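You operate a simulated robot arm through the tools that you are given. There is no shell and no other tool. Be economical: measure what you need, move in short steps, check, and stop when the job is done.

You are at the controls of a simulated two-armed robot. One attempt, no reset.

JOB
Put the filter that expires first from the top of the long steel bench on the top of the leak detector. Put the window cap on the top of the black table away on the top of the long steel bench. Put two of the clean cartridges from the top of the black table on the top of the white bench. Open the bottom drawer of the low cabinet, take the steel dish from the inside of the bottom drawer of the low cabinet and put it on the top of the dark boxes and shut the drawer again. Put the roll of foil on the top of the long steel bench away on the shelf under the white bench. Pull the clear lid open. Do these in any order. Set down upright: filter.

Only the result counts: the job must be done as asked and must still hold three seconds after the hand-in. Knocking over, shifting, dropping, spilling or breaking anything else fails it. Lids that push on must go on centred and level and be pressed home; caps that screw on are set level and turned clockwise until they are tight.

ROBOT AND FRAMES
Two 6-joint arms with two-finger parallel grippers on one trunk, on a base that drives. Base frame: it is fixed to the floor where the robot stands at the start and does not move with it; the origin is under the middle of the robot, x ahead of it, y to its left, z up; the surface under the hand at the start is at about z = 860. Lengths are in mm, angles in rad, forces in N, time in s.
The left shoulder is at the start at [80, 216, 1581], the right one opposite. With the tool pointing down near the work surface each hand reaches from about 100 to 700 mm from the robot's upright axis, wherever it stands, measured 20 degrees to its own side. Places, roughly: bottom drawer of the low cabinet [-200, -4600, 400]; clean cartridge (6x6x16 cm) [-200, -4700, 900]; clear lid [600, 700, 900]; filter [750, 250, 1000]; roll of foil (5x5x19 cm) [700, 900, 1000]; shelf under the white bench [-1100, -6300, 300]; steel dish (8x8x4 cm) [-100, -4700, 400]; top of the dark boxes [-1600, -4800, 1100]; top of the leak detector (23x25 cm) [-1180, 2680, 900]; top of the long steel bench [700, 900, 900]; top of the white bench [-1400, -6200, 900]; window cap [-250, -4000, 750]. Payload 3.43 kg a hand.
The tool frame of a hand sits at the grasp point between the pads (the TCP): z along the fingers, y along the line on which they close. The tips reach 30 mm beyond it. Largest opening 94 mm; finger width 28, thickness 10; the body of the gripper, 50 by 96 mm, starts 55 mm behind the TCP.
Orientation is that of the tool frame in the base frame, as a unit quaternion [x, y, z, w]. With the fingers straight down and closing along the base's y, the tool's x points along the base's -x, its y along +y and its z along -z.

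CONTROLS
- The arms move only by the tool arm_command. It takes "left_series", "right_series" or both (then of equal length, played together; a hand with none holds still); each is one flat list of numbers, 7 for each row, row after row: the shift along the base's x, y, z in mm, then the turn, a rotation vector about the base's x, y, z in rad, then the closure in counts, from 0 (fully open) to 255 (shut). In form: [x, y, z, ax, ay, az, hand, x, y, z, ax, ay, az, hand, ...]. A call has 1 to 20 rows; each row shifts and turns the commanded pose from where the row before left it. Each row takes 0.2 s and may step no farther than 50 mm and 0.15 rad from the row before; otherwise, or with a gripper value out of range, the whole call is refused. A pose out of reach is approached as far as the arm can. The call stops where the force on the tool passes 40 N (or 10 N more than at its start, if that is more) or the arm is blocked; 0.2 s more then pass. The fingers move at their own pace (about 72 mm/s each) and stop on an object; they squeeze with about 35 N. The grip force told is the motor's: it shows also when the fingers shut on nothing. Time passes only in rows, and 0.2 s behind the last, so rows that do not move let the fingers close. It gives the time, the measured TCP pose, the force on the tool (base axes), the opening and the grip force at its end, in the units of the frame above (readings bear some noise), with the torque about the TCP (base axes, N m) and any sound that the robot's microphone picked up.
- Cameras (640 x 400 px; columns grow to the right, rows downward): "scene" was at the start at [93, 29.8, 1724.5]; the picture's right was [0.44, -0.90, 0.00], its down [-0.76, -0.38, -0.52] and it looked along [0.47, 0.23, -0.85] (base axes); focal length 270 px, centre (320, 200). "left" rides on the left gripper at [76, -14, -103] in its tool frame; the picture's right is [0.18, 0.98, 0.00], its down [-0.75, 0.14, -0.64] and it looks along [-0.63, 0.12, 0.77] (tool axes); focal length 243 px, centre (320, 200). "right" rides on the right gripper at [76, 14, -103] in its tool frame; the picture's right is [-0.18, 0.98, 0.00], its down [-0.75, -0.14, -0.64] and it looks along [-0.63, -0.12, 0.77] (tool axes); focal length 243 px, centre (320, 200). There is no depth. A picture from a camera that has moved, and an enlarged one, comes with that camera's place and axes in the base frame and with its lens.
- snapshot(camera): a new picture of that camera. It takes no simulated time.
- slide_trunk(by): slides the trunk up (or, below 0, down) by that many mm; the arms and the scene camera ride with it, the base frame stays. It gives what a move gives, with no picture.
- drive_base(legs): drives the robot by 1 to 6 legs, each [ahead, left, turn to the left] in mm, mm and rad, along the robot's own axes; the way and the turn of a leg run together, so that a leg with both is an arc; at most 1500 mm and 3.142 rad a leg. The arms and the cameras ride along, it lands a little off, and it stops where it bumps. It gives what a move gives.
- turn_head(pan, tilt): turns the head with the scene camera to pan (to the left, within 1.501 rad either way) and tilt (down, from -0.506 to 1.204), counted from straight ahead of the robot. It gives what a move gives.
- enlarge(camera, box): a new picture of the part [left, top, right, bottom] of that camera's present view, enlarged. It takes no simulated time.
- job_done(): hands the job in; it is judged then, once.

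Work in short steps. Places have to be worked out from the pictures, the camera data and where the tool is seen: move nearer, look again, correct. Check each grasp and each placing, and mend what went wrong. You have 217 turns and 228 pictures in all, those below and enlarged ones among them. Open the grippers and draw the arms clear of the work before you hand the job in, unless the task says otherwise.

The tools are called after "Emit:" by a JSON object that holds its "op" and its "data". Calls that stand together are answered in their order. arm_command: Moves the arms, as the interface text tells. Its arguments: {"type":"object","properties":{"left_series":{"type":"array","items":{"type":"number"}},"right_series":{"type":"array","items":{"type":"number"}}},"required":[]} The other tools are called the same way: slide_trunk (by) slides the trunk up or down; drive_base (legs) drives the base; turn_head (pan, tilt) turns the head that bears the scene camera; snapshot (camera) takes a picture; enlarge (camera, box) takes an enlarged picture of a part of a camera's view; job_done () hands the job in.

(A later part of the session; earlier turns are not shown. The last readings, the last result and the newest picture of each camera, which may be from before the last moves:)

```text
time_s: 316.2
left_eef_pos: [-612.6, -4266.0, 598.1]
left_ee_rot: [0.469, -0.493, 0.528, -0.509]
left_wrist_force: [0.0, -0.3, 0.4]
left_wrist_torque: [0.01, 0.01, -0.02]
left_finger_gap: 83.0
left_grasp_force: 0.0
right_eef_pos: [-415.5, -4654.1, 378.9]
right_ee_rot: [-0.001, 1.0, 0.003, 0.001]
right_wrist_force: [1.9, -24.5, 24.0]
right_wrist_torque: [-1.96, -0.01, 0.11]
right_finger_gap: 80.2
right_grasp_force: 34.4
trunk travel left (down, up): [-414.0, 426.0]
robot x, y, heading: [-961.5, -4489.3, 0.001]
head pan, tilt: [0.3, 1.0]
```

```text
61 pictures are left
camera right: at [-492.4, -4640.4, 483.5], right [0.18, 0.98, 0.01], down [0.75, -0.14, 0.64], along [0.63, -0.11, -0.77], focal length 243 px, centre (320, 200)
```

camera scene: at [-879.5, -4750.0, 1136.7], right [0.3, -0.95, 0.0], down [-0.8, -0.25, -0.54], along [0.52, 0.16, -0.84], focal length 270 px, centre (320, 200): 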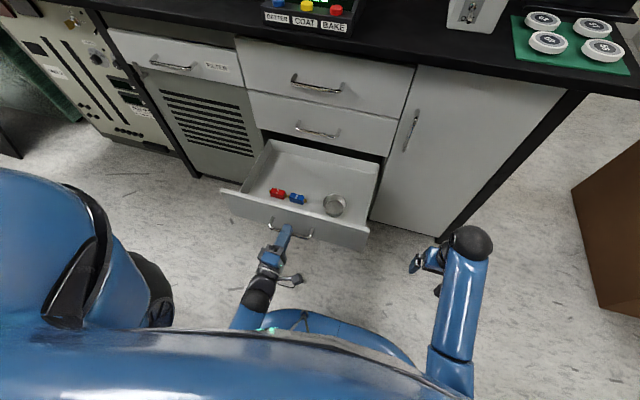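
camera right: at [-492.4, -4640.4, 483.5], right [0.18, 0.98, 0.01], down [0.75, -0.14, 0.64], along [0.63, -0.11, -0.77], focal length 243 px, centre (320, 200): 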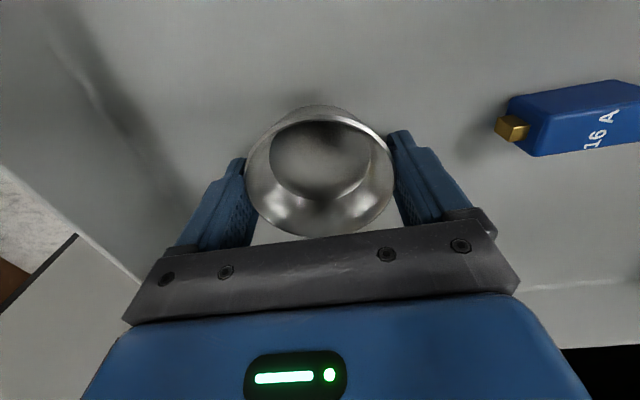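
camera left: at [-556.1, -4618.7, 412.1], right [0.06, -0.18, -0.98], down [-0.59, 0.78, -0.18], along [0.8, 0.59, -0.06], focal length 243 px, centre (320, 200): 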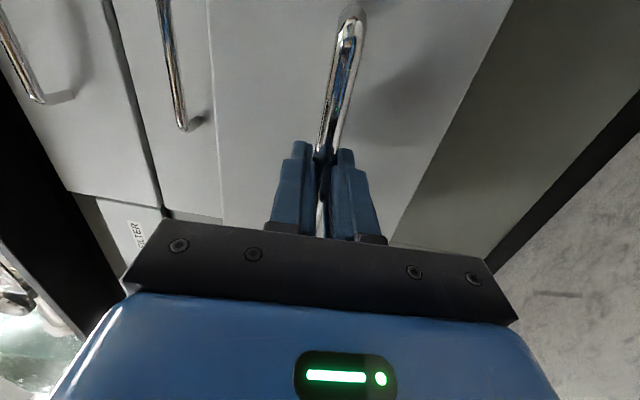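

Dish gripped at 80 mm. I lift by trunk and check.

Emit:
{"op": "slide_trunk", "data": {"by": 30}}

Emit:
{"op": "slide_trunk", "data": {"by": 260}}

Emit:
{"op": "snapshot", "data": {"camera": "right"}}

```text
time_s: 317.0
left_eef_pos: [-612.4, -4265.1, 626.4]
left_ee_rot: [0.47, -0.493, 0.528, -0.508]
left_wrist_force: [-0.3, 0.0, -0.1]
left_wrist_torque: [0.0, 0.04, 0.0]
left_finger_gap: 82.9
left_grasp_force: 0.0
right_eef_pos: [-415.4, -4653.8, 406.1]
right_ee_rot: [-0.001, 1.0, 0.006, -0.002]
right_wrist_force: [-0.2, -0.5, -1.2]
right_wrist_torque: [0.0, -0.01, 0.0]
right_finger_gap: 80.1
right_grasp_force: 35.2
trunk travel left (down, up): [-444.0, 396.0]
robot x, y, heading: [-961.4, -4485.6, -0.001]
head pan, tilt: [0.3, 1.0]
```

```text
time_s: 319.7
left_eef_pos: [-611.1, -4266.1, 886.1]
left_ee_rot: [0.47, -0.493, 0.528, -0.508]
left_wrist_force: [0.6, -0.1, -0.9]
left_wrist_torque: [0.02, 0.02, 0.0]
left_finger_gap: 82.7
left_grasp_force: 0.1
right_eef_pos: [-415.3, -4653.6, 666.8]
right_ee_rot: [0.0, 1.0, 0.005, -0.001]
right_wrist_force: [0.1, -0.3, -0.5]
right_wrist_torque: [-0.02, -0.02, 0.04]
right_finger_gap: 79.7
right_grasp_force: 35.4
trunk travel left (down, up): [-704.0, 136.0]
robot x, y, heading: [-962.1, -4487.0, 0.005]
head pan, tilt: [0.3, 1.0]
```

```text
60 pictures are left
camera right: at [-491.9, -4640.0, 771.4], right [0.18, 0.98, 0.01], down [0.76, -0.15, 0.64], along [0.63, -0.11, -0.77], focal length 243 px, centre (320, 200)
```

right: 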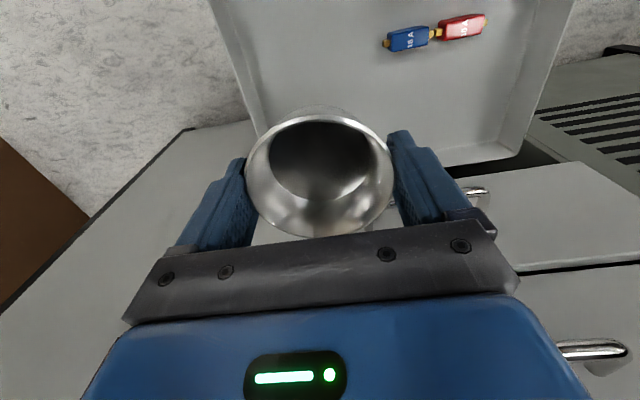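

Dish secured. To shut the drawer I'll re-pinch its handle with the left hand: right hand tucked up, base back/right, trunk down.

Emit:
{"op": "arm_command", "data": {"right_series": [-15, 0, 45, 0, 0, 0, 255, -15, 0, 45, 0, 0, 0, 255, -15, 0, 45, 0, 0, 0, 255, -15, 0, 45, 0, 0, 0, 255, -5, 0, 20, 0, 0, 0, 255], "left_series": [0, 0, 0, 0, 0, 0, 90, 0, 0, 0, 0, 0, 0, 90, 0, 0, 0, 0, 0, 0, 90, 0, 0, 0, 0, 0, 0, 90, 0, 0, 0, 0, 0, 0, 90]}}

Emit:
{"op": "drive_base", "data": {"legs": [[-30, -290, 0]]}}

Emit:
{"op": "slide_trunk", "data": {"by": -400}}

Emit:
{"op": "slide_trunk", "data": {"by": -81}}

Emit:
{"op": "snapshot", "data": {"camera": "left"}}

```text
time_s: 320.9
left_eef_pos: [-611.7, -4264.7, 885.2]
left_ee_rot: [0.469, -0.493, 0.528, -0.509]
left_wrist_force: [0.5, -0.4, 0.2]
left_wrist_torque: [0.06, -0.02, 0.01]
left_finger_gap: 61.0
left_grasp_force: 0.1
right_eef_pos: [-479.7, -4653.7, 865.3]
right_ee_rot: [-0.001, 1.0, 0.004, -0.002]
right_wrist_force: [0.9, 0.1, -1.5]
right_wrist_torque: [0.01, -0.01, 0.04]
right_finger_gap: 80.0
right_grasp_force: 35.3
trunk travel left (down, up): [-704.0, 136.0]
robot x, y, heading: [-960.8, -4484.2, 0.004]
head pan, tilt: [0.3, 1.0]
```

```text
time_s: 322.9
left_eef_pos: [-640.4, -4561.1, 886.5]
left_ee_rot: [0.469, -0.494, 0.529, -0.506]
left_wrist_force: [-0.5, 0.4, -0.2]
left_wrist_torque: [-0.02, -0.02, -0.06]
left_finger_gap: 60.7
left_grasp_force: 0.1
right_eef_pos: [-507.5, -4951.0, 866.0]
right_ee_rot: [0.001, 1.0, 0.005, -0.001]
right_wrist_force: [0.0, 0.9, -0.5]
right_wrist_torque: [-0.02, -0.01, -0.01]
right_finger_gap: 80.2
right_grasp_force: 35.3
trunk travel left (down, up): [-704.0, 136.0]
robot x, y, heading: [-990.4, -4784.5, 0.001]
head pan, tilt: [0.3, 1.0]
```

```text
time_s: 326.7
left_eef_pos: [-641.9, -4563.9, 486.1]
left_ee_rot: [0.468, -0.494, 0.529, -0.507]
left_wrist_force: [-0.1, 0.2, 0.1]
left_wrist_torque: [-0.01, 0.01, 0.02]
left_finger_gap: 60.8
left_grasp_force: 0.1
right_eef_pos: [-508.5, -4952.2, 466.1]
right_ee_rot: [0.0, 1.0, 0.005, -0.002]
right_wrist_force: [-0.2, 0.5, -1.9]
right_wrist_torque: [0.0, 0.01, 0.01]
right_finger_gap: 79.7
right_grasp_force: 35.2
trunk travel left (down, up): [-304.0, 536.0]
robot x, y, heading: [-987.1, -4782.9, -0.001]
head pan, tilt: [0.3, 1.0]
```

```text
time_s: 327.9
left_eef_pos: [-641.1, -4564.5, 405.0]
left_ee_rot: [0.468, -0.494, 0.529, -0.507]
left_wrist_force: [-0.9, 0.2, -0.5]
left_wrist_torque: [0.0, 0.0, 0.0]
left_finger_gap: 60.7
left_grasp_force: 0.0
right_eef_pos: [-509.1, -4952.9, 384.7]
right_ee_rot: [-0.001, 1.0, 0.006, -0.001]
right_wrist_force: [0.1, -0.3, -0.2]
right_wrist_torque: [-0.05, -0.02, -0.02]
right_finger_gap: 79.8
right_grasp_force: 35.0
trunk travel left (down, up): [-223.0, 617.0]
robot x, y, heading: [-987.5, -4787.0, -0.004]
head pan, tilt: [0.3, 1.0]
```

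```text
59 pictures are left
camera left: at [-748.7, -4633.9, 412.4], right [0.06, -0.18, -0.98], down [-0.59, 0.78, -0.18], along [0.8, 0.59, -0.06], focal length 243 px, centre (320, 200)
```

left: 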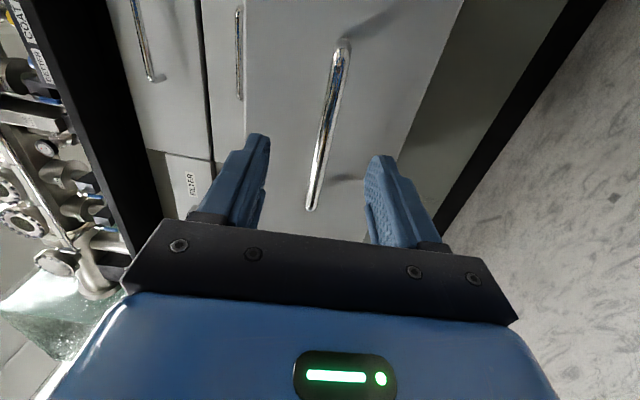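

The handle sits between the fingers. I move in 60 mm, pinch, and push the drawer: first with the base (80 mm), then the arm.

Emit:
{"op": "arm_command", "data": {"left_series": [30, 0, 0, 0, 0, 0, 90, 30, 0, 0, 0, 0, 0, 90, 2, 0, 0, 0, 0, 0, 255, 0, 0, 0, 0, 0, 0, 255, 0, 0, 0, 0, 0, 0, 255, 0, 0, 0, 0, 0, 0, 255]}}

Emit:
{"op": "drive_base", "data": {"legs": [[80, 0, 0.003]]}}

Emit:
{"op": "arm_command", "data": {"left_series": [25, 0, 0, 0, 0, 0, 255, 25, 0, 0, 0, 0, 0, 255, 25, 0, 0, 0, 0, 0, 255, 25, 0, 0, 0, 0, 0, 255, 25, 0, 0, 0, 0, 0, 255, 25, 0, 0, 0, 0, 0, 255, 20, 0, 0, 0, 0, 0, 255]}}

Emit:
{"op": "snapshot", "data": {"camera": "left"}}

```text
time_s: 329.3
left_eef_pos: [-580.0, -4558.9, 404.9]
left_ee_rot: [0.468, -0.493, 0.529, -0.508]
left_wrist_force: [0.7, 1.1, 3.6]
left_wrist_torque: [-0.19, -0.07, 0.34]
left_finger_gap: 11.7
left_grasp_force: 44.8
right_eef_pos: [-509.1, -4953.0, 384.0]
right_ee_rot: [0.001, 1.0, 0.005, -0.001]
right_wrist_force: [-0.2, -0.3, -0.8]
right_wrist_torque: [0.0, 0.0, 0.02]
right_finger_gap: 79.8
right_grasp_force: 34.6
trunk travel left (down, up): [-223.0, 617.0]
robot x, y, heading: [-988.2, -4783.3, 0.007]
head pan, tilt: [0.3, 1.0]
```

```text
time_s: 330.4
left_eef_pos: [-500.5, -4559.3, 405.1]
left_ee_rot: [0.467, -0.494, 0.528, -0.509]
left_wrist_force: [-1.8, -31.2, 7.2]
left_wrist_torque: [-0.55, -0.07, -0.72]
left_finger_gap: 11.6
left_grasp_force: 45.0
right_eef_pos: [-428.1, -4951.6, 383.2]
right_ee_rot: [-0.001, 1.0, 0.006, -0.001]
right_wrist_force: [-0.3, -1.0, -0.8]
right_wrist_torque: [0.01, 0.01, 0.02]
right_finger_gap: 80.0
right_grasp_force: 35.1
trunk travel left (down, up): [-223.0, 617.0]
robot x, y, heading: [-908.4, -4781.3, 0.003]
head pan, tilt: [0.3, 1.0]
```

```text
time_s: 332.0
left_eef_pos: [-330.9, -4560.6, 406.1]
left_ee_rot: [0.467, -0.494, 0.53, -0.507]
left_wrist_force: [1.1, -14.9, 4.9]
left_wrist_torque: [-0.52, -0.13, 0.17]
left_finger_gap: 11.8
left_grasp_force: 44.8
right_eef_pos: [-428.9, -4950.6, 385.4]
right_ee_rot: [-0.001, 1.0, 0.006, -0.002]
right_wrist_force: [0.1, 0.4, 0.2]
right_wrist_torque: [0.0, 0.05, 0.01]
right_finger_gap: 79.7
right_grasp_force: 35.0
trunk travel left (down, up): [-223.0, 617.0]
robot x, y, heading: [-908.5, -4783.4, 0.007]
head pan, tilt: [0.3, 1.0]
```

```text
58 pictures are left
camera left: at [-437.9, -4630.7, 412.0], right [0.06, -0.18, -0.98], down [-0.59, 0.79, -0.18], along [0.8, 0.59, -0.06], focal length 243 px, centre (320, 200)
```

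left: 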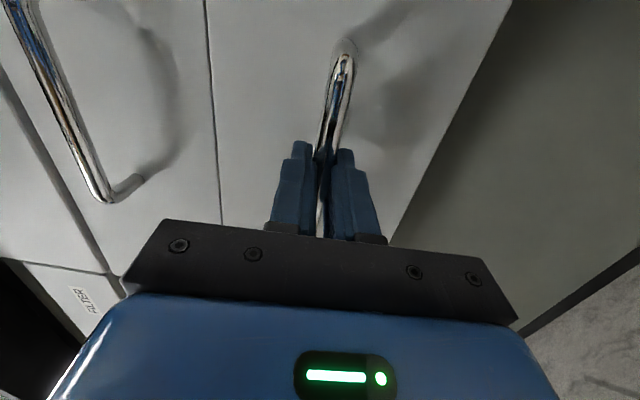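

24 mm more to the closed position (TCP x≈-307); I push until it stops.

Emit:
{"op": "arm_command", "data": {"left_series": [10, 0, 0, 0, 0, 0, 255, 8, 0, 0, 0, 0, 0, 255, 6, 0, 0, 0, 0, 0, 255, 5, 0, 0, 0, 0, 0, 255, 5, 0, 0, 0, 0, 0, 255]}}

Emit:
{"op": "snapshot", "data": {"camera": "left"}}

```text
time_s: 333.0
left_eef_pos: [-308.3, -4559.8, 404.9]
left_ee_rot: [0.465, -0.496, 0.531, -0.506]
left_wrist_force: [-12.8, -0.4, 9.9]
left_wrist_torque: [-0.17, -0.24, -0.8]
left_finger_gap: 11.5
left_grasp_force: 45.1
right_eef_pos: [-430.8, -4950.6, 385.7]
right_ee_rot: [-0.002, 1.0, 0.004, -0.002]
right_wrist_force: [-0.3, -0.1, -0.4]
right_wrist_torque: [0.02, 0.01, -0.01]
right_finger_gap: 79.6
right_grasp_force: 34.8
trunk travel left (down, up): [-223.0, 617.0]
robot x, y, heading: [-911.9, -4783.5, 0.007]
head pan, tilt: [0.3, 1.0]
stopped in row 5 (left hand): the force on the tool passed its limit at 46 N (the readings are from after the stop); the commanded pose is now the measured one
```

```text
57 pictures are left
camera left: at [-415.4, -4630.0, 411.8], right [0.07, -0.18, -0.98], down [-0.59, 0.79, -0.18], along [0.81, 0.59, -0.05], focal length 243 px, centre (320, 200)
```

left: 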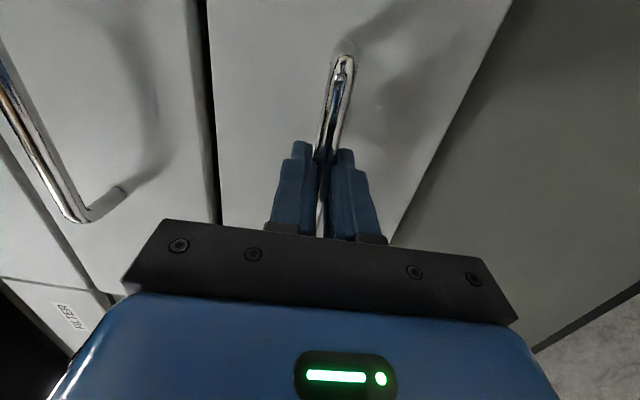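

The drawer is shut (same position as before). I release, retract, and raise the trunk fully.

Emit:
{"op": "arm_command", "data": {"left_series": [0, 0, 0, 0, 0, 0, 150, 0, 0, 0, 0, 0, 0, 60, 0, 0, 0, 0, 0, 0, 30, -25, 0, 0, 0, 0, 0, 30, -40, 0, 0, 0, 0, 0, 60, -40, 0, 0, 0, 0, 0, 100, -40, 0, 0, 0, 0, 0, 100]}}

Emit:
{"op": "slide_trunk", "data": {"by": 400}}

Emit:
{"op": "slide_trunk", "data": {"by": 216}}

Emit:
{"op": "turn_head", "data": {"pan": 0.5, "tilt": 1.0}}

Emit:
{"op": "snapshot", "data": {"camera": "scene"}}

```text
time_s: 334.6
left_eef_pos: [-452.9, -4559.3, 402.7]
left_ee_rot: [0.467, -0.496, 0.53, -0.505]
left_wrist_force: [1.1, 1.2, 0.2]
left_wrist_torque: [-0.02, -0.05, 0.02]
left_finger_gap: 57.0
left_grasp_force: 0.1
right_eef_pos: [-429.0, -4952.3, 384.3]
right_ee_rot: [-0.002, 1.0, 0.006, -0.002]
right_wrist_force: [-0.3, 0.7, -0.7]
right_wrist_torque: [-0.01, -0.02, -0.02]
right_finger_gap: 79.5
right_grasp_force: 34.9
trunk travel left (down, up): [-223.0, 617.0]
robot x, y, heading: [-912.2, -4783.4, 0.007]
head pan, tilt: [0.3, 1.0]
```

```text
time_s: 338.4
left_eef_pos: [-448.9, -4559.1, 802.2]
left_ee_rot: [0.467, -0.495, 0.53, -0.506]
left_wrist_force: [0.4, 0.2, -0.1]
left_wrist_torque: [0.03, 0.02, 0.0]
left_finger_gap: 57.4
left_grasp_force: 0.0
right_eef_pos: [-429.3, -4951.3, 783.0]
right_ee_rot: [-0.002, 1.0, 0.006, -0.002]
right_wrist_force: [0.3, -0.7, -0.6]
right_wrist_torque: [-0.02, 0.0, 0.01]
right_finger_gap: 79.4
right_grasp_force: 35.1
trunk travel left (down, up): [-623.0, 217.0]
robot x, y, heading: [-911.9, -4781.6, 0.003]
head pan, tilt: [0.3, 1.0]
```

```text
time_s: 340.7
left_eef_pos: [-451.0, -4558.9, 1018.4]
left_ee_rot: [0.466, -0.496, 0.53, -0.506]
left_wrist_force: [-0.4, -0.3, 0.3]
left_wrist_torque: [0.0, 0.02, -0.02]
left_finger_gap: 57.3
left_grasp_force: 0.1
right_eef_pos: [-430.3, -4951.7, 999.9]
right_ee_rot: [-0.002, 1.0, 0.004, -0.002]
right_wrist_force: [-0.4, 0.1, -0.8]
right_wrist_torque: [-0.01, 0.02, 0.01]
right_finger_gap: 79.3
right_grasp_force: 34.7
trunk travel left (down, up): [-839.0, 1.0]
robot x, y, heading: [-908.7, -4781.1, 0.01]
head pan, tilt: [0.3, 1.0]
```

```text
time_s: 341.5
left_eef_pos: [-450.8, -4559.0, 1019.1]
left_ee_rot: [0.467, -0.497, 0.53, -0.505]
left_wrist_force: [0.3, -0.2, 0.1]
left_wrist_torque: [-0.01, -0.01, -0.01]
left_finger_gap: 57.0
left_grasp_force: 0.1
right_eef_pos: [-429.2, -4951.8, 1000.4]
right_ee_rot: [-0.002, 1.0, 0.005, -0.002]
right_wrist_force: [-1.0, 0.8, -0.6]
right_wrist_torque: [-0.01, 0.0, -0.02]
right_finger_gap: 79.3
right_grasp_force: 35.0
trunk travel left (down, up): [-839.0, 1.0]
robot x, y, heading: [-911.4, -4784.5, 0.007]
head pan, tilt: [0.499, 1.0]
```

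```text
56 pictures are left
camera scene: at [-817.5, -4750.6, 1753.5], right [0.48, -0.88, 0.0], down [-0.74, -0.41, -0.54], along [0.47, 0.26, -0.84], focal length 270 px, centre (320, 200)
```

scene: 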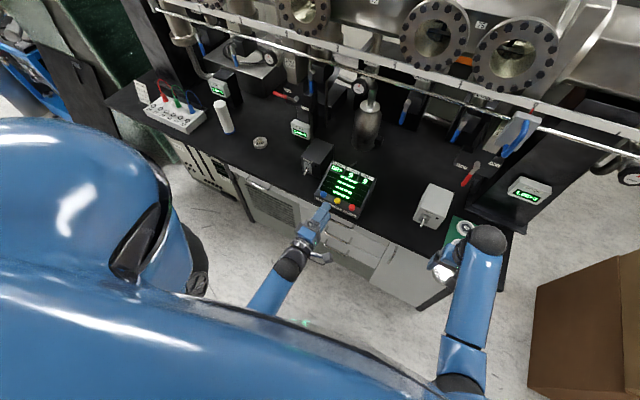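

Next I fetch the window cap with the left hand before leaving the aisle. I roll and pitch the left hand back to vertical, raise the dish hand a little, then drive to y≈-4370.

Emit:
{"op": "arm_command", "data": {"left_series": [0, 0, 0, 0.15, 0, 0, 0, 0, 0, 0, 0.15, 0, 0, 0, 0, 0, 0, 0.15, 0, 0, 0, 0, 0, 0, 0.15, 0, 0, 0, 0, 0, 0, 0.15, 0, 0, 0, 0, 0, 0, 0.15, 0, 0, 0, 0, 0, 0, 0.15, 0, 0, 0, 0, 0, 0, 0.15, 0, 0, 0, 0, 0, 0, 0.15, 0, 0, 0, 0, 0, 0, 0.15, 0, 0, 0, 0, 0, 0, 0.07, 0, 0, 0], "right_series": [0, 0, 10, 0, 0, 0, 255, 0, 0, 10, 0, 0, 0, 255, 0, 0, 10, 0, 0, 0, 255, 0, 0, 10, 0, 0, 0, 255, 0, 0, 0, 0, 0, 0, 255, 0, 0, 0, 0, 0, 0, 255, 0, 0, 0, 0, 0, 0, 255, 0, 0, 0, 0, 0, 0, 255, 0, 0, 0, 0, 0, 0, 255, 0, 0, 0, 0, 0, 0, 255, 0, 0, 0, 0, 0, 0, 255]}}

Emit:
{"op": "arm_command", "data": {"left_series": [0, 0, 5, 0, 0.15, 0, 0, 0, 0, 5, 0, 0.15, 0, 0, 0, 0, 5, 0, 0.15, 0, 0, 0, 0, 5, 0, 0.15, 0, 0, 0, 0, 5, 0, 0.15, 0, 0, 0, 0, 5, 0, 0.15, 0, 0, 0, 0, 0, 0, 0.15, 0, 0, 0, 0, 0, 0, 0.15, 0, 0, 0, 0, 0, 0, 0.15, 0, 0, 0, 0, 0, 0, 0.15, 0, 0]}}

Emit:
{"op": "drive_base", "data": {"legs": [[0, 414, -0.007], [180, 0, 0]]}}

Emit:
{"op": "snapshot", "data": {"camera": "left"}}

```text
time_s: 343.9
left_eef_pos: [-452.2, -4560.4, 1018.5]
left_ee_rot: [0.028, 0.725, -0.024, 0.688]
left_wrist_force: [0.5, 0.5, 0.2]
left_wrist_torque: [0.0, 0.0, 0.0]
left_finger_gap: 94.0
left_grasp_force: 0.0
right_eef_pos: [-429.0, -4951.8, 1040.2]
right_ee_rot: [-0.002, 1.0, 0.006, -0.002]
right_wrist_force: [-0.4, 0.4, -0.2]
right_wrist_torque: [0.02, -0.04, -0.02]
right_finger_gap: 79.0
right_grasp_force: 35.0
trunk travel left (down, up): [-839.0, 1.0]
robot x, y, heading: [-909.7, -4782.3, 0.003]
head pan, tilt: [0.499, 1.0]
```

```text
time_s: 346.1
left_eef_pos: [-449.0, -4566.5, 1047.6]
left_ee_rot: [0.005, 0.998, -0.049, 0.041]
left_wrist_force: [-0.3, 0.3, 0.1]
left_wrist_torque: [0.01, 0.01, 0.03]
left_finger_gap: 94.2
left_grasp_force: 0.1
left hand out of reach, approached as far as the arm can: row 2
right_eef_pos: [-428.2, -4953.3, 1039.8]
right_ee_rot: [-0.002, 1.0, 0.005, -0.002]
right_wrist_force: [-0.1, -0.3, -1.4]
right_wrist_torque: [0.0, -0.01, 0.01]
right_finger_gap: 79.4
right_grasp_force: 35.1
trunk travel left (down, up): [-839.0, 1.0]
robot x, y, heading: [-909.4, -4782.9, 0.007]
head pan, tilt: [0.499, 1.0]
```

```text
time_s: 348.5
left_eef_pos: [-415.7, -4221.0, 1053.6]
left_ee_rot: [0.032, 0.997, -0.051, 0.047]
left_wrist_force: [-0.3, 1.0, 0.0]
left_wrist_torque: [0.0, -0.1, -0.01]
left_finger_gap: 93.9
left_grasp_force: 0.1
right_eef_pos: [-416.3, -4607.1, 1044.7]
right_ee_rot: [0.023, 1.0, 0.005, 0.003]
right_wrist_force: [-1.4, -0.9, -0.8]
right_wrist_torque: [-0.01, -0.08, -0.01]
right_finger_gap: 79.0
right_grasp_force: 35.5
trunk travel left (down, up): [-839.0, 1.0]
robot x, y, heading: [-874.5, -4417.5, -0.046]
head pan, tilt: [0.499, 1.0]
stopped in leg 1: the robot was blocked; the commanded pose is now the measured one
```

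```text
55 pictures are left
camera left: at [-502.5, -4220.0, 1149.1], right [-0.11, 0.99, -0.12], down [0.7, 0.16, 0.69], along [0.7, 0.0, -0.71], focal length 243 px, centre (320, 200)
```

left: 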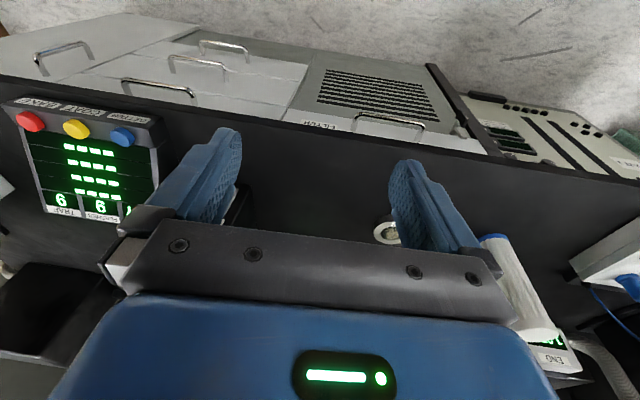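

The rear-left corner touched something again; I go ahead first (toward the table), then left, and straighten the left hand.

Emit:
{"op": "drive_base", "data": {"legs": [[155, -10, 0.046], [0, 55, 0]]}}

Emit:
{"op": "arm_command", "data": {"left_series": [0, 0, 0, 0.105, 0.09, 0, 0, 25, 20, 0, 0, 0, 0, 0, 0, 0, 0, 0, 0, 0, 0]}}

Emit:
{"op": "snapshot", "data": {"camera": "left"}}

```text
time_s: 350.4
left_eef_pos: [-262.1, -4167.2, 1051.3]
left_ee_rot: [0.008, 0.998, -0.045, 0.044]
left_wrist_force: [0.4, -0.3, 0.4]
left_wrist_torque: [0.09, -0.01, 0.03]
left_finger_gap: 94.1
left_grasp_force: 0.0
right_eef_pos: [-243.5, -4553.3, 1038.8]
right_ee_rot: [0.0, 1.0, 0.01, 0.0]
right_wrist_force: [0.2, -1.6, -0.8]
right_wrist_torque: [0.08, 0.0, 0.0]
right_finger_gap: 78.9
right_grasp_force: 34.5
trunk travel left (down, up): [-839.0, 1.0]
robot x, y, heading: [-722.1, -4373.0, 0.006]
head pan, tilt: [0.499, 1.0]
```

```text
time_s: 351.2
left_eef_pos: [-236.5, -4141.0, 1049.7]
left_ee_rot: [0.007, 1.0, 0.002, -0.002]
left_wrist_force: [-0.7, 0.8, 0.7]
left_wrist_torque: [0.0, -0.02, 0.0]
left_finger_gap: 93.9
left_grasp_force: 0.0
right_eef_pos: [-242.5, -4545.5, 1040.9]
right_ee_rot: [0.001, 1.0, 0.005, -0.002]
right_wrist_force: [-0.6, 0.3, -0.4]
right_wrist_torque: [0.01, -0.02, -0.01]
right_finger_gap: 79.1
right_grasp_force: 34.8
trunk travel left (down, up): [-839.0, 1.0]
robot x, y, heading: [-722.6, -4375.2, 0.002]
head pan, tilt: [0.499, 1.0]
```

```text
54 pictures are left
camera left: at [-312.9, -4154.4, 1153.0], right [-0.17, 0.99, 0.01], down [0.76, 0.13, 0.64], along [0.63, 0.11, -0.77], focal length 243 px, centre (320, 200)
```

left: 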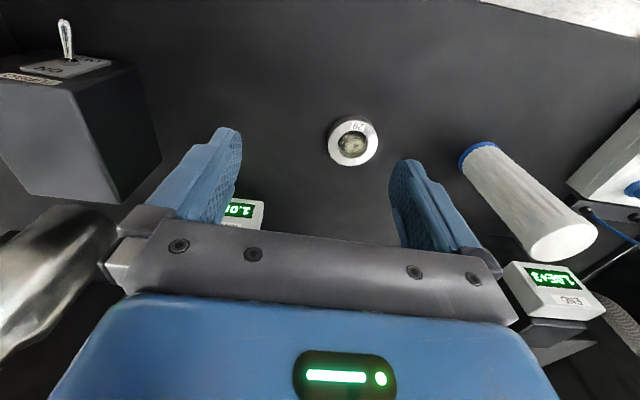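

Cap at about (-178,-4088). I move over it and descend partway for a final look.

Emit:
{"op": "arm_command", "data": {"left_series": [29, 27, -15, 0, 0, 0, 0, 29, 26, -20, 0, 0, 0, 0, 0, 0, -35, 0, 0, 0, 0, 0, 0, -30, 0, 0, 0, 0, 0, 0, 0, 0, 0, 0, 0]}}

Emit:
{"op": "snapshot", "data": {"camera": "left"}}

```text
time_s: 352.4
left_eef_pos: [-176.8, -4085.4, 947.5]
left_ee_rot: [0.007, 1.0, 0.001, -0.003]
left_wrist_force: [-0.3, -0.3, 0.1]
left_wrist_torque: [-0.04, 0.05, 0.01]
left_finger_gap: 93.8
left_grasp_force: 0.1
right_eef_pos: [-240.7, -4542.1, 1040.0]
right_ee_rot: [0.001, 1.0, 0.004, -0.003]
right_wrist_force: [-0.9, -0.6, -0.8]
right_wrist_torque: [-0.01, 0.0, 0.0]
right_finger_gap: 79.1
right_grasp_force: 35.3
trunk travel left (down, up): [-839.0, 1.0]
robot x, y, heading: [-723.5, -4373.8, 0.005]
head pan, tilt: [0.499, 1.0]
```

```text
53 pictures are left
camera left: at [-253.4, -4099.9, 1050.3], right [-0.17, 0.99, 0.0], down [0.76, 0.13, 0.64], along [0.63, 0.11, -0.77], focal length 243 px, centre (320, 200)
```

left: 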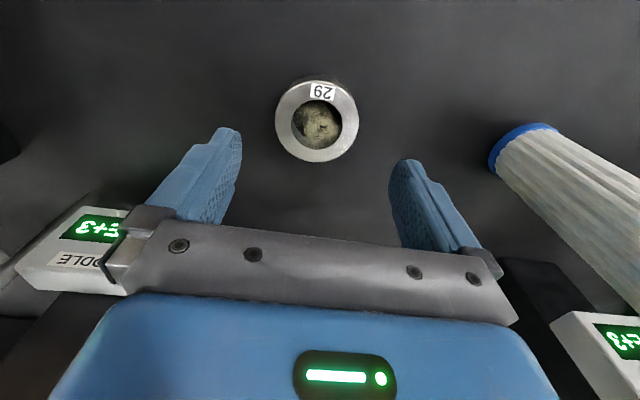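

Well aligned. I descend until just above the table and close.

Emit:
{"op": "arm_command", "data": {"left_series": [-2, -2, -35, 0, 0, 0, 0, 0, 0, -25, 0, 0, 0, 0, 0, 0, -6, 0, 0, 0, 0, 0, 0, -5, 0, 0, 0, 0, 0, 0, -4, 0, 0, 0, 0, 0, 0, 0, 0, 0, 0, 0]}}

Emit:
{"op": "snapshot", "data": {"camera": "left"}}

```text
time_s: 353.3
left_eef_pos: [-182.3, -4086.7, 889.8]
left_ee_rot: [0.008, 1.0, 0.0, 0.003]
left_wrist_force: [-27.3, -2.4, 47.4]
left_wrist_torque: [-2.46, 1.54, -1.17]
left_finger_gap: 94.1
left_grasp_force: 0.0
right_eef_pos: [-247.4, -4543.6, 1043.6]
right_ee_rot: [-0.002, 1.0, 0.004, 0.001]
right_wrist_force: [0.4, -0.6, -0.7]
right_wrist_torque: [-0.02, 0.03, 0.0]
right_finger_gap: 79.2
right_grasp_force: 35.1
trunk travel left (down, up): [-839.0, 1.0]
robot x, y, heading: [-724.9, -4372.4, 0.001]
head pan, tilt: [0.499, 1.0]
stopped in row 4 (left hand): the force on the tool passed its limit at 50 N (the readings are from after the stop); the commanded pose is now the measured one
```

```text
52 pictures are left
camera left: at [-259.8, -4098.9, 992.9], right [-0.17, 0.99, 0.0], down [0.75, 0.13, 0.65], along [0.64, 0.11, -0.76], focal length 243 px, centre (320, 200)
```

left: 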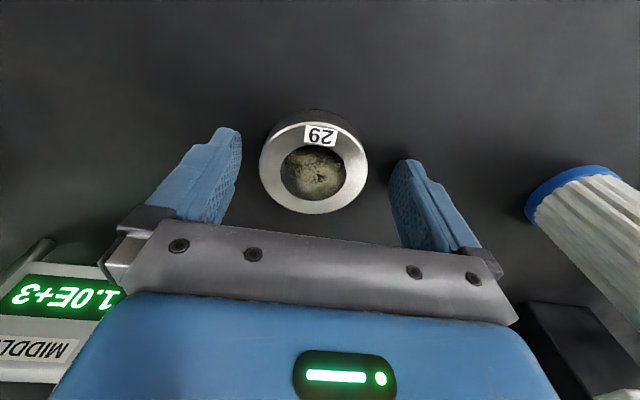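

Fingertips reached the table (z≈860). I lift 3 mm and close on the cap.

Emit:
{"op": "arm_command", "data": {"left_series": [2, 0, 4, 0, 0, 0, 0, 0, 0, 0, 0, 0, 0, 255, 0, 0, 0, 0, 0, 0, 255, 0, 0, 0, 0, 0, 0, 255, 0, 0, 0, 0, 0, 0, 255]}}

Emit:
{"op": "snapshot", "data": {"camera": "left"}}

```text
time_s: 354.5
left_eef_pos: [-172.7, -4086.1, 890.1]
left_ee_rot: [0.008, 1.0, 0.003, 0.005]
left_wrist_force: [2.5, -10.0, 13.7]
left_wrist_torque: [-0.82, 0.0, 0.21]
left_finger_gap: 60.8
left_grasp_force: 34.6
right_eef_pos: [-241.7, -4545.4, 1038.7]
right_ee_rot: [0.0, 1.0, 0.005, -0.001]
right_wrist_force: [0.0, -0.3, -0.9]
right_wrist_torque: [0.0, 0.02, -0.02]
right_finger_gap: 79.2
right_grasp_force: 35.2
trunk travel left (down, up): [-839.0, 1.0]
robot x, y, heading: [-720.6, -4375.8, -0.001]
head pan, tilt: [0.499, 1.0]
```

```text
51 pictures are left
camera left: at [-251.4, -4099.9, 992.8], right [-0.17, 0.99, 0.0], down [0.75, 0.13, 0.65], along [0.64, 0.11, -0.76], focal length 243 px, centre (320, 200)
```

left: 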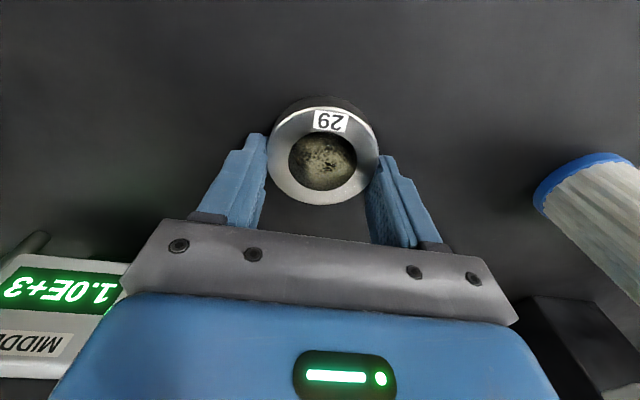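

Cap is gripped (61 mm). I lift it and retract over the table edge.

Emit:
{"op": "arm_command", "data": {"left_series": [0, 0, 15, 0, 0, 0, 255, 0, 0, 30, 0, 0, 0, 255, 0, 0, 40, 0, 0, 0, 255, 0, 0, 40, 0, 0, 0, 255, -40, -10, 20, 0, 0, 0, 255, -45, -10, 0, 0, 0, 0, 255, -45, -10, 0, 0, 0, 0, 255, -40, -10, 0, 0, 0, 0, 255]}}

Emit:
{"op": "snapshot", "data": {"camera": "left"}}

```text
time_s: 356.3
left_eef_pos: [-347.0, -4122.2, 1037.4]
left_ee_rot: [0.008, 1.0, 0.002, 0.004]
left_wrist_force: [0.8, -0.4, -1.7]
left_wrist_torque: [-0.01, 0.0, 0.0]
left_finger_gap: 61.3
left_grasp_force: 34.9
right_eef_pos: [-243.1, -4543.0, 1040.7]
right_ee_rot: [0.0, 1.0, 0.004, -0.001]
right_wrist_force: [1.2, 1.1, -0.2]
right_wrist_torque: [-0.01, -0.05, 0.04]
right_finger_gap: 79.0
right_grasp_force: 35.1
trunk travel left (down, up): [-839.0, 1.0]
robot x, y, heading: [-723.6, -4375.1, 0.006]
head pan, tilt: [0.499, 1.0]
```

```text
50 pictures are left
camera left: at [-425.0, -4135.3, 1140.3], right [-0.17, 0.99, 0.0], down [0.75, 0.13, 0.65], along [0.64, 0.11, -0.76], focal length 243 px, centre (320, 200)
```

left: 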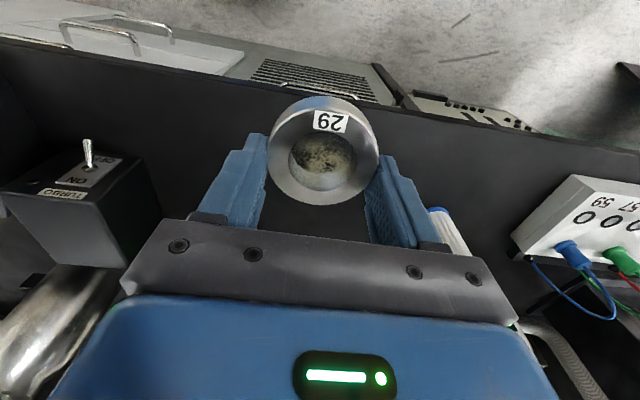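

Cap secured. I back off, retract the dish hand, drive south, turn to face +y and strafe west, to set the dish on the dark boxes from the south side.

Emit:
{"op": "drive_base", "data": {"legs": [[-110, -20, 0], [0, -1085, -0.006], [0, 0, 1.571]]}}

Emit:
{"op": "arm_command", "data": {"right_series": [0, -40, 0, 0, 0, 0, 255, 0, -40, 0, 0, 0, 0, 255]}}

Emit:
{"op": "drive_base", "data": {"legs": [[0, 850, 0]]}}

Emit:
{"op": "turn_head", "data": {"pan": 0.0, "tilt": 0.8}}

Emit:
{"op": "snapshot", "data": {"camera": "scene"}}

```text
time_s: 366.6
left_eef_pos: [-1096.6, -5116.9, 1037.1]
left_ee_rot: [0.717, -0.697, -0.003, -0.001]
left_wrist_force: [0.5, 0.0, -1.5]
left_wrist_torque: [0.0, 0.02, 0.04]
left_finger_gap: 60.7
left_grasp_force: 35.3
right_eef_pos: [-681.1, -4996.3, 1039.4]
right_ee_rot: [0.722, -0.692, -0.001, 0.005]
right_wrist_force: [-1.1, 0.6, -0.9]
right_wrist_torque: [0.01, 0.02, 0.04]
right_finger_gap: 78.9
right_grasp_force: 34.6
trunk travel left (down, up): [-839.0, 1.0]
robot x, y, heading: [-832.5, -5482.8, 1.625]
head pan, tilt: [0.499, 1.0]
```

```text
time_s: 367.2
left_eef_pos: [-1097.0, -5119.5, 1038.5]
left_ee_rot: [0.716, -0.698, -0.004, -0.002]
left_wrist_force: [-0.9, 0.2, -2.3]
left_wrist_torque: [0.02, -0.01, 0.03]
left_finger_gap: 60.9
left_grasp_force: 35.3
right_eef_pos: [-682.2, -5080.4, 1040.4]
right_ee_rot: [0.722, -0.692, -0.002, 0.003]
right_wrist_force: [-0.2, -0.4, -0.6]
right_wrist_torque: [0.01, -0.02, -0.01]
right_finger_gap: 79.2
right_grasp_force: 34.8
trunk travel left (down, up): [-839.0, 1.0]
robot x, y, heading: [-834.1, -5483.9, 1.617]
head pan, tilt: [0.499, 1.0]
```

```text
time_s: 371.6
left_eef_pos: [-1920.1, -5161.6, 1036.4]
left_ee_rot: [0.721, -0.693, -0.004, 0.001]
left_wrist_force: [-0.1, 0.6, -2.5]
left_wrist_torque: [0.03, 0.02, 0.0]
left_finger_gap: 60.7
left_grasp_force: 35.2
right_eef_pos: [-1502.2, -5115.9, 1038.5]
right_ee_rot: [0.726, -0.688, -0.003, 0.005]
right_wrist_force: [-0.2, 0.1, -1.0]
right_wrist_torque: [-0.01, 0.01, -0.02]
right_finger_gap: 79.0
right_grasp_force: 34.0
trunk travel left (down, up): [-839.0, 1.0]
robot x, y, heading: [-1651.2, -5520.6, 1.627]
head pan, tilt: [0.499, 1.0]
```

```text
time_s: 372.6
left_eef_pos: [-1920.2, -5161.4, 1035.5]
left_ee_rot: [0.72, -0.694, -0.003, -0.001]
left_wrist_force: [0.6, 0.3, -3.1]
left_wrist_torque: [0.0, 0.03, 0.01]
left_finger_gap: 61.1
left_grasp_force: 35.0
right_eef_pos: [-1505.3, -5118.0, 1039.3]
right_ee_rot: [0.725, -0.688, -0.002, 0.004]
right_wrist_force: [-0.1, 0.8, -0.8]
right_wrist_torque: [0.02, 0.02, -0.01]
right_finger_gap: 78.9
right_grasp_force: 35.2
trunk travel left (down, up): [-839.0, 1.0]
robot x, y, heading: [-1645.7, -5524.4, 1.627]
head pan, tilt: [0.0, 0.799]
```

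```text
49 pictures are left
camera scene: at [-1655.1, -5413.0, 1768.6], right [1.0, 0.06, 0.0], down [0.04, -0.72, -0.7], along [-0.04, 0.7, -0.72], focal length 270 px, centre (320, 200)
```

scene: 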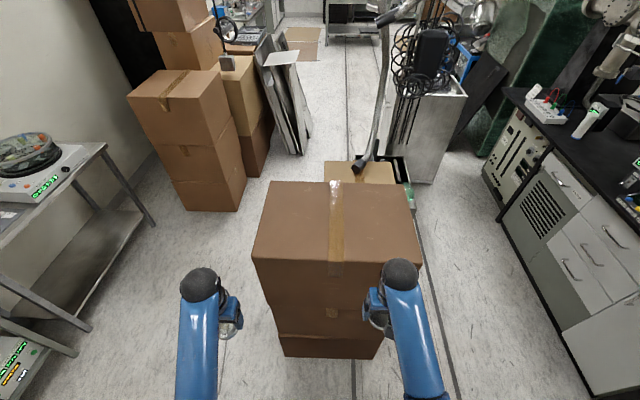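

The dark box top spans roughly x −1890…−1375, y −4985…−4675 at z≈1000–1100. There is more room to raise the hand on the west side, so I go round: left, ahead, left, turn to face +x, strafe to y≈-4660.

Emit:
{"op": "drive_base", "data": {"legs": [[0, 225, -0.056], [65, 0, 0], [0, 620, 0], [0, 0, -1.571], [0, 800, 0]]}}

Emit:
{"op": "arm_command", "data": {"right_series": [45, 0, 20, 0, 0, 0, 255, 45, 0, 20, 0, 0, 0, 255, 45, 0, 20, 0, 0, 0, 255, 40, 0, 25, 0, 0, 0, 255, 25, 0, 30, 0, 0, 0, 255, 0, 0, 30, 0, 0, 0, 255, 0, 0, 20, 0, 0, 0, 255]}}

Emit:
{"op": "turn_head", "data": {"pan": -0.15, "tilt": 0.7}}

Emit:
{"op": "snapshot", "data": {"camera": "scene"}}

Emit:
{"op": "snapshot", "data": {"camera": "right"}}

```text
time_s: 385.6
left_eef_pos: [-2116.7, -4406.2, 1036.8]
left_ee_rot: [0.006, 1.0, 0.002, 0.003]
left_wrist_force: [0.5, -0.3, -1.7]
left_wrist_torque: [0.0, -0.02, -0.02]
left_finger_gap: 61.0
left_grasp_force: 35.0
right_eef_pos: [-2090.2, -4824.0, 1039.3]
right_ee_rot: [-0.004, 1.0, 0.004, -0.001]
right_wrist_force: [-0.6, -0.2, 0.1]
right_wrist_torque: [0.03, 0.01, -0.02]
right_finger_gap: 78.9
right_grasp_force: 34.8
trunk travel left (down, up): [-839.0, 1.0]
robot x, y, heading: [-2489.1, -4663.3, 0.014]
head pan, tilt: [0.0, 0.799]
```

```text
time_s: 387.2
left_eef_pos: [-2117.9, -4404.7, 1037.4]
left_ee_rot: [0.005, 1.0, 0.002, 0.004]
left_wrist_force: [0.5, -0.4, -2.4]
left_wrist_torque: [0.02, -0.03, -0.01]
left_finger_gap: 61.1
left_grasp_force: 34.8
right_eef_pos: [-1855.1, -4817.0, 1143.5]
right_ee_rot: [-0.003, 1.0, 0.005, -0.001]
right_wrist_force: [0.0, 0.8, -0.2]
right_wrist_torque: [-0.01, -0.08, 0.01]
right_finger_gap: 74.3
right_grasp_force: 35.6
right hand out of reach, approached as far as the arm can: row 1, 2, 4, 5, 6, 7
trunk travel left (down, up): [-839.0, 1.0]
robot x, y, heading: [-2490.5, -4657.4, 0.008]
head pan, tilt: [0.0, 0.799]
```

```text
time_s: 387.9
left_eef_pos: [-2115.9, -4404.8, 1036.6]
left_ee_rot: [0.005, 1.0, 0.002, 0.002]
left_wrist_force: [-0.4, 0.5, -3.0]
left_wrist_torque: [-0.02, -0.04, -0.01]
left_finger_gap: 60.9
left_grasp_force: 35.2
right_eef_pos: [-1851.8, -4816.3, 1143.1]
right_ee_rot: [-0.003, 1.0, 0.004, -0.001]
right_wrist_force: [-0.5, -0.2, -0.8]
right_wrist_torque: [-0.01, -0.03, -0.02]
right_finger_gap: 74.1
right_grasp_force: 34.9
trunk travel left (down, up): [-839.0, 1.0]
robot x, y, heading: [-2485.8, -4658.4, 0.011]
head pan, tilt: [-0.15, 0.7]
```

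```text
48 pictures are left
camera scene: at [-2375.0, -4670.9, 1777.0], right [-0.14, -0.99, 0.0], down [-0.64, 0.09, -0.77], along [0.76, -0.11, -0.64], focal length 270 px, centre (320, 200)
```

scene: 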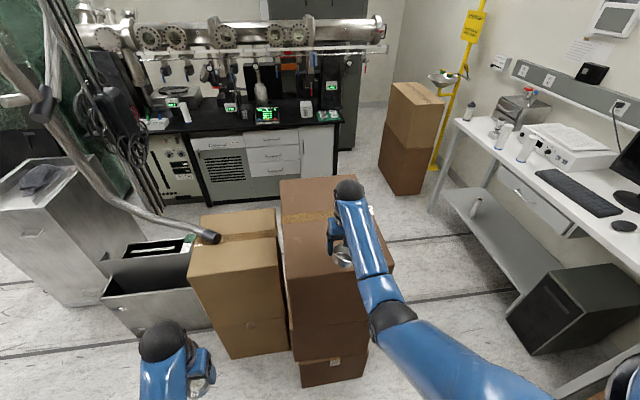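

```text
47 pictures are left
camera right: at [-1930.2, -4803.6, 1247.8], right [0.18, 0.98, 0.01], down [0.76, -0.14, 0.64], along [0.63, -0.11, -0.77], focal length 243 px, centre (320, 200)
```

right: 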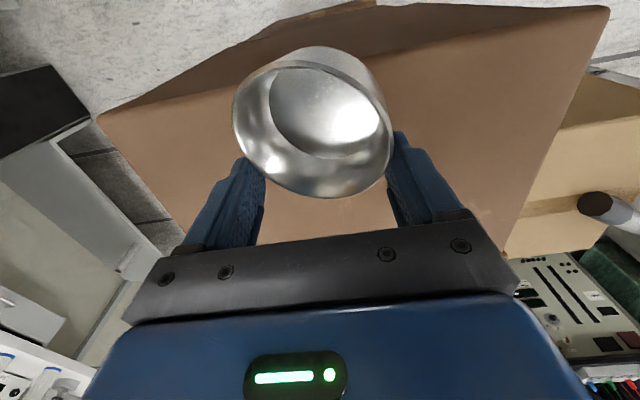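

The dish brushed the box edge earlier and slid a little in the grip but is held. Box top is z≈1065, dish bottom ≈1090. I drive 130 mm ahead to bring it over the box.

Emit:
{"op": "drive_base", "data": {"legs": [[130, 0, -0.01]]}}

Emit:
{"op": "snapshot", "data": {"camera": "right"}}

Emit:
{"op": "enlarge", "data": {"camera": "scene", "box": [180, 160, 420, 380]}}

```text
time_s: 389.2
left_eef_pos: [-1986.3, -4406.7, 1038.1]
left_ee_rot: [0.011, 1.0, 0.002, 0.005]
left_wrist_force: [-1.3, -0.4, -1.5]
left_wrist_torque: [-0.01, -0.05, -0.02]
left_finger_gap: 61.2
left_grasp_force: 35.0
right_eef_pos: [-1727.4, -4822.3, 1145.6]
right_ee_rot: [0.001, 1.0, 0.004, 0.001]
right_wrist_force: [-0.4, 0.0, -0.2]
right_wrist_torque: [0.01, -0.02, -0.01]
right_finger_gap: 74.0
right_grasp_force: 35.3
trunk travel left (down, up): [-839.0, 1.0]
robot x, y, heading: [-2358.5, -4654.0, -0.001]
head pan, tilt: [-0.15, 0.7]
```

```text
46 pictures are left
camera right: at [-1804.7, -4808.1, 1249.9], right [0.19, 0.98, 0.01], down [0.75, -0.15, 0.64], along [0.63, -0.11, -0.77], focal length 243 px, centre (320, 200)
```

right: 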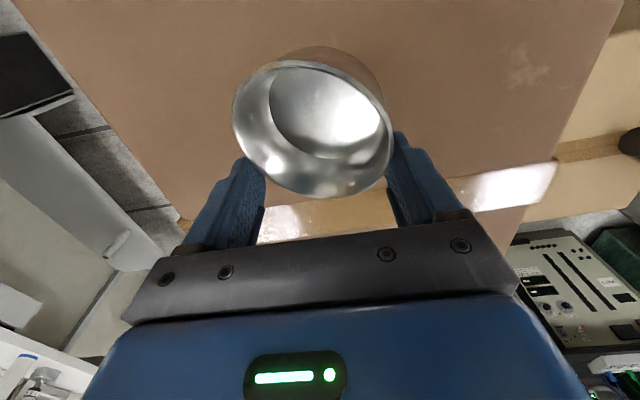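

```text
1.82 times, centred on (300, 270) of scene
camera zoom: at [-2250.0, -4671.3, 1777.5], right [-0.15, -0.99, 0.0], down [-0.63, 0.1, -0.77], along [0.76, -0.11, -0.64], focal length 490 px, centre (356, 73)
```

zoom: 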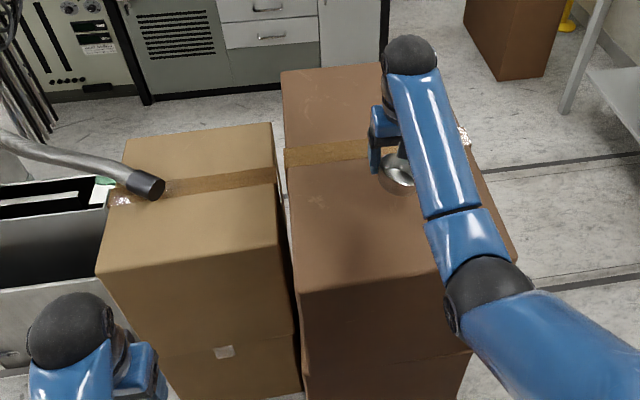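

Dish is over the dark box top. I lower gently to contact.

Emit:
{"op": "arm_command", "data": {"right_series": [10, 0, -10, 0, 0, 0, 255, 0, 0, -8, 0, 0, 0, 255, 0, 0, -5, 0, 0, 0, 255, 0, 0, -5, 0, 0, 0, 255, 0, 0, -4, 0, 0, 0, 255, 0, 0, -4, 0, 0, 0, 255, 0, 0, -4, 0, 0, 0, 255, 0, 0, -4, 0, 0, 0, 255]}}

Emit:
{"op": "snapshot", "data": {"camera": "right"}}

```text
time_s: 391.0
left_eef_pos: [-1984.7, -4407.1, 1037.5]
left_ee_rot: [0.009, 1.0, 0.0, 0.003]
left_wrist_force: [0.4, 0.2, -2.0]
left_wrist_torque: [-0.01, -0.02, 0.02]
left_finger_gap: 60.9
left_grasp_force: 35.0
right_eef_pos: [-1711.9, -4821.5, 1101.3]
right_ee_rot: [0.001, 1.0, 0.005, 0.002]
right_wrist_force: [9.8, -0.1, 24.6]
right_wrist_torque: [-0.58, -0.01, 0.21]
right_finger_gap: 72.5
right_grasp_force: 34.9
trunk travel left (down, up): [-839.0, 1.0]
robot x, y, heading: [-2358.1, -4659.9, 0.0]
head pan, tilt: [-0.15, 0.7]
```

```text
44 pictures are left
camera right: at [-1789.6, -4807.0, 1206.2], right [0.19, 0.98, 0.01], down [0.75, -0.15, 0.64], along [0.63, -0.11, -0.77], focal length 243 px, centre (320, 200)
```

right: 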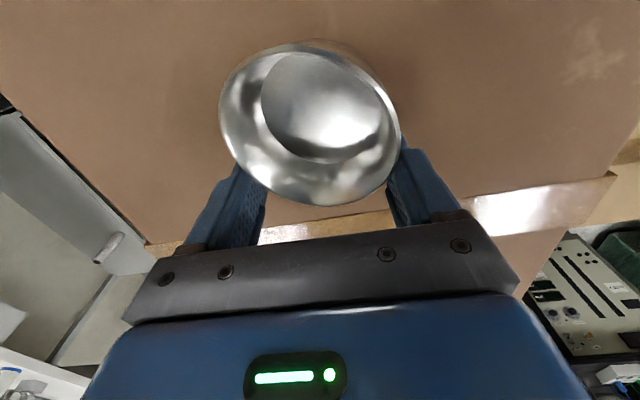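

In contact. I open slowly and raise slightly.

Emit:
{"op": "arm_command", "data": {"right_series": [0, 0, 1, 0, 0, 0, 255, 0, 0, 0, 0, 0, 0, 100, 0, 0, 0, 0, 0, 0, 60, 0, 0, 0, 0, 0, 0, 20, 0, 0, 0, 0, 0, 0, 0, 0, 0, 4, 0, 0, 0, 0]}}

Emit:
{"op": "snapshot", "data": {"camera": "right"}}

```text
time_s: 392.4
left_eef_pos: [-1981.4, -4411.6, 1037.0]
left_ee_rot: [0.01, 1.0, 0.003, 0.001]
left_wrist_force: [-0.5, 0.4, -1.5]
left_wrist_torque: [0.0, -0.06, -0.02]
left_finger_gap: 60.8
left_grasp_force: 34.9
right_eef_pos: [-1712.5, -4827.9, 1101.3]
right_ee_rot: [0.003, 1.0, 0.005, -0.003]
right_wrist_force: [-0.6, 0.1, -0.2]
right_wrist_torque: [0.02, 0.02, 0.0]
right_finger_gap: 94.1
right_grasp_force: 0.1
trunk travel left (down, up): [-839.0, 1.0]
robot x, y, heading: [-2358.8, -4661.6, 0.005]
head pan, tilt: [-0.15, 0.7]
```

```text
43 pictures are left
camera right: at [-1788.8, -4813.4, 1206.6], right [0.19, 0.98, 0.01], down [0.76, -0.15, 0.64], along [0.63, -0.11, -0.77], focal length 243 px, centre (320, 200)
```

right: 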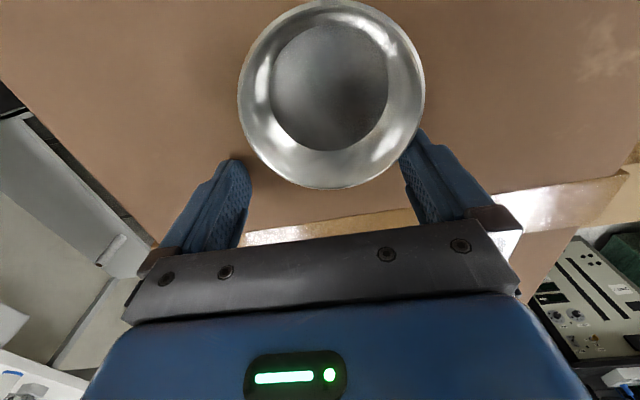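

The dish sits level on the box. I lift straight up, then back away.

Emit:
{"op": "arm_command", "data": {"right_series": [3, -2, 8, 0, 0, 0, 0, 2, 0, 12, 0, 0, 0, 0, 0, 0, 15, 0, 0, 0, 0, 0, 0, 12, 0, 0, 0, 0, 0, 0, 0, 0, 0, 0, 0]}}

Emit:
{"op": "snapshot", "data": {"camera": "right"}}

```text
time_s: 393.6
left_eef_pos: [-1983.2, -4407.5, 1036.0]
left_ee_rot: [0.009, 1.0, 0.002, 0.002]
left_wrist_force: [-0.1, 0.3, -2.3]
left_wrist_torque: [0.01, -0.01, 0.0]
left_finger_gap: 60.7
left_grasp_force: 34.9
right_eef_pos: [-1708.1, -4822.7, 1151.6]
right_ee_rot: [0.002, 1.0, 0.005, -0.001]
right_wrist_force: [-0.1, -1.0, -0.1]
right_wrist_torque: [-0.02, 0.03, -0.01]
right_finger_gap: 94.0
right_grasp_force: 0.0
trunk travel left (down, up): [-839.0, 1.0]
robot x, y, heading: [-2360.2, -4660.5, 0.004]
head pan, tilt: [-0.15, 0.7]
```

```text
42 pictures are left
camera right: at [-1785.0, -4809.6, 1255.7], right [0.19, 0.98, 0.01], down [0.75, -0.15, 0.64], along [0.63, -0.11, -0.77], focal length 243 px, centre (320, 200)
```

right: 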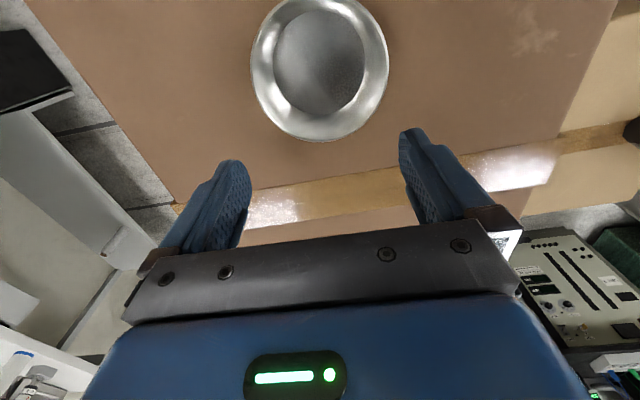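

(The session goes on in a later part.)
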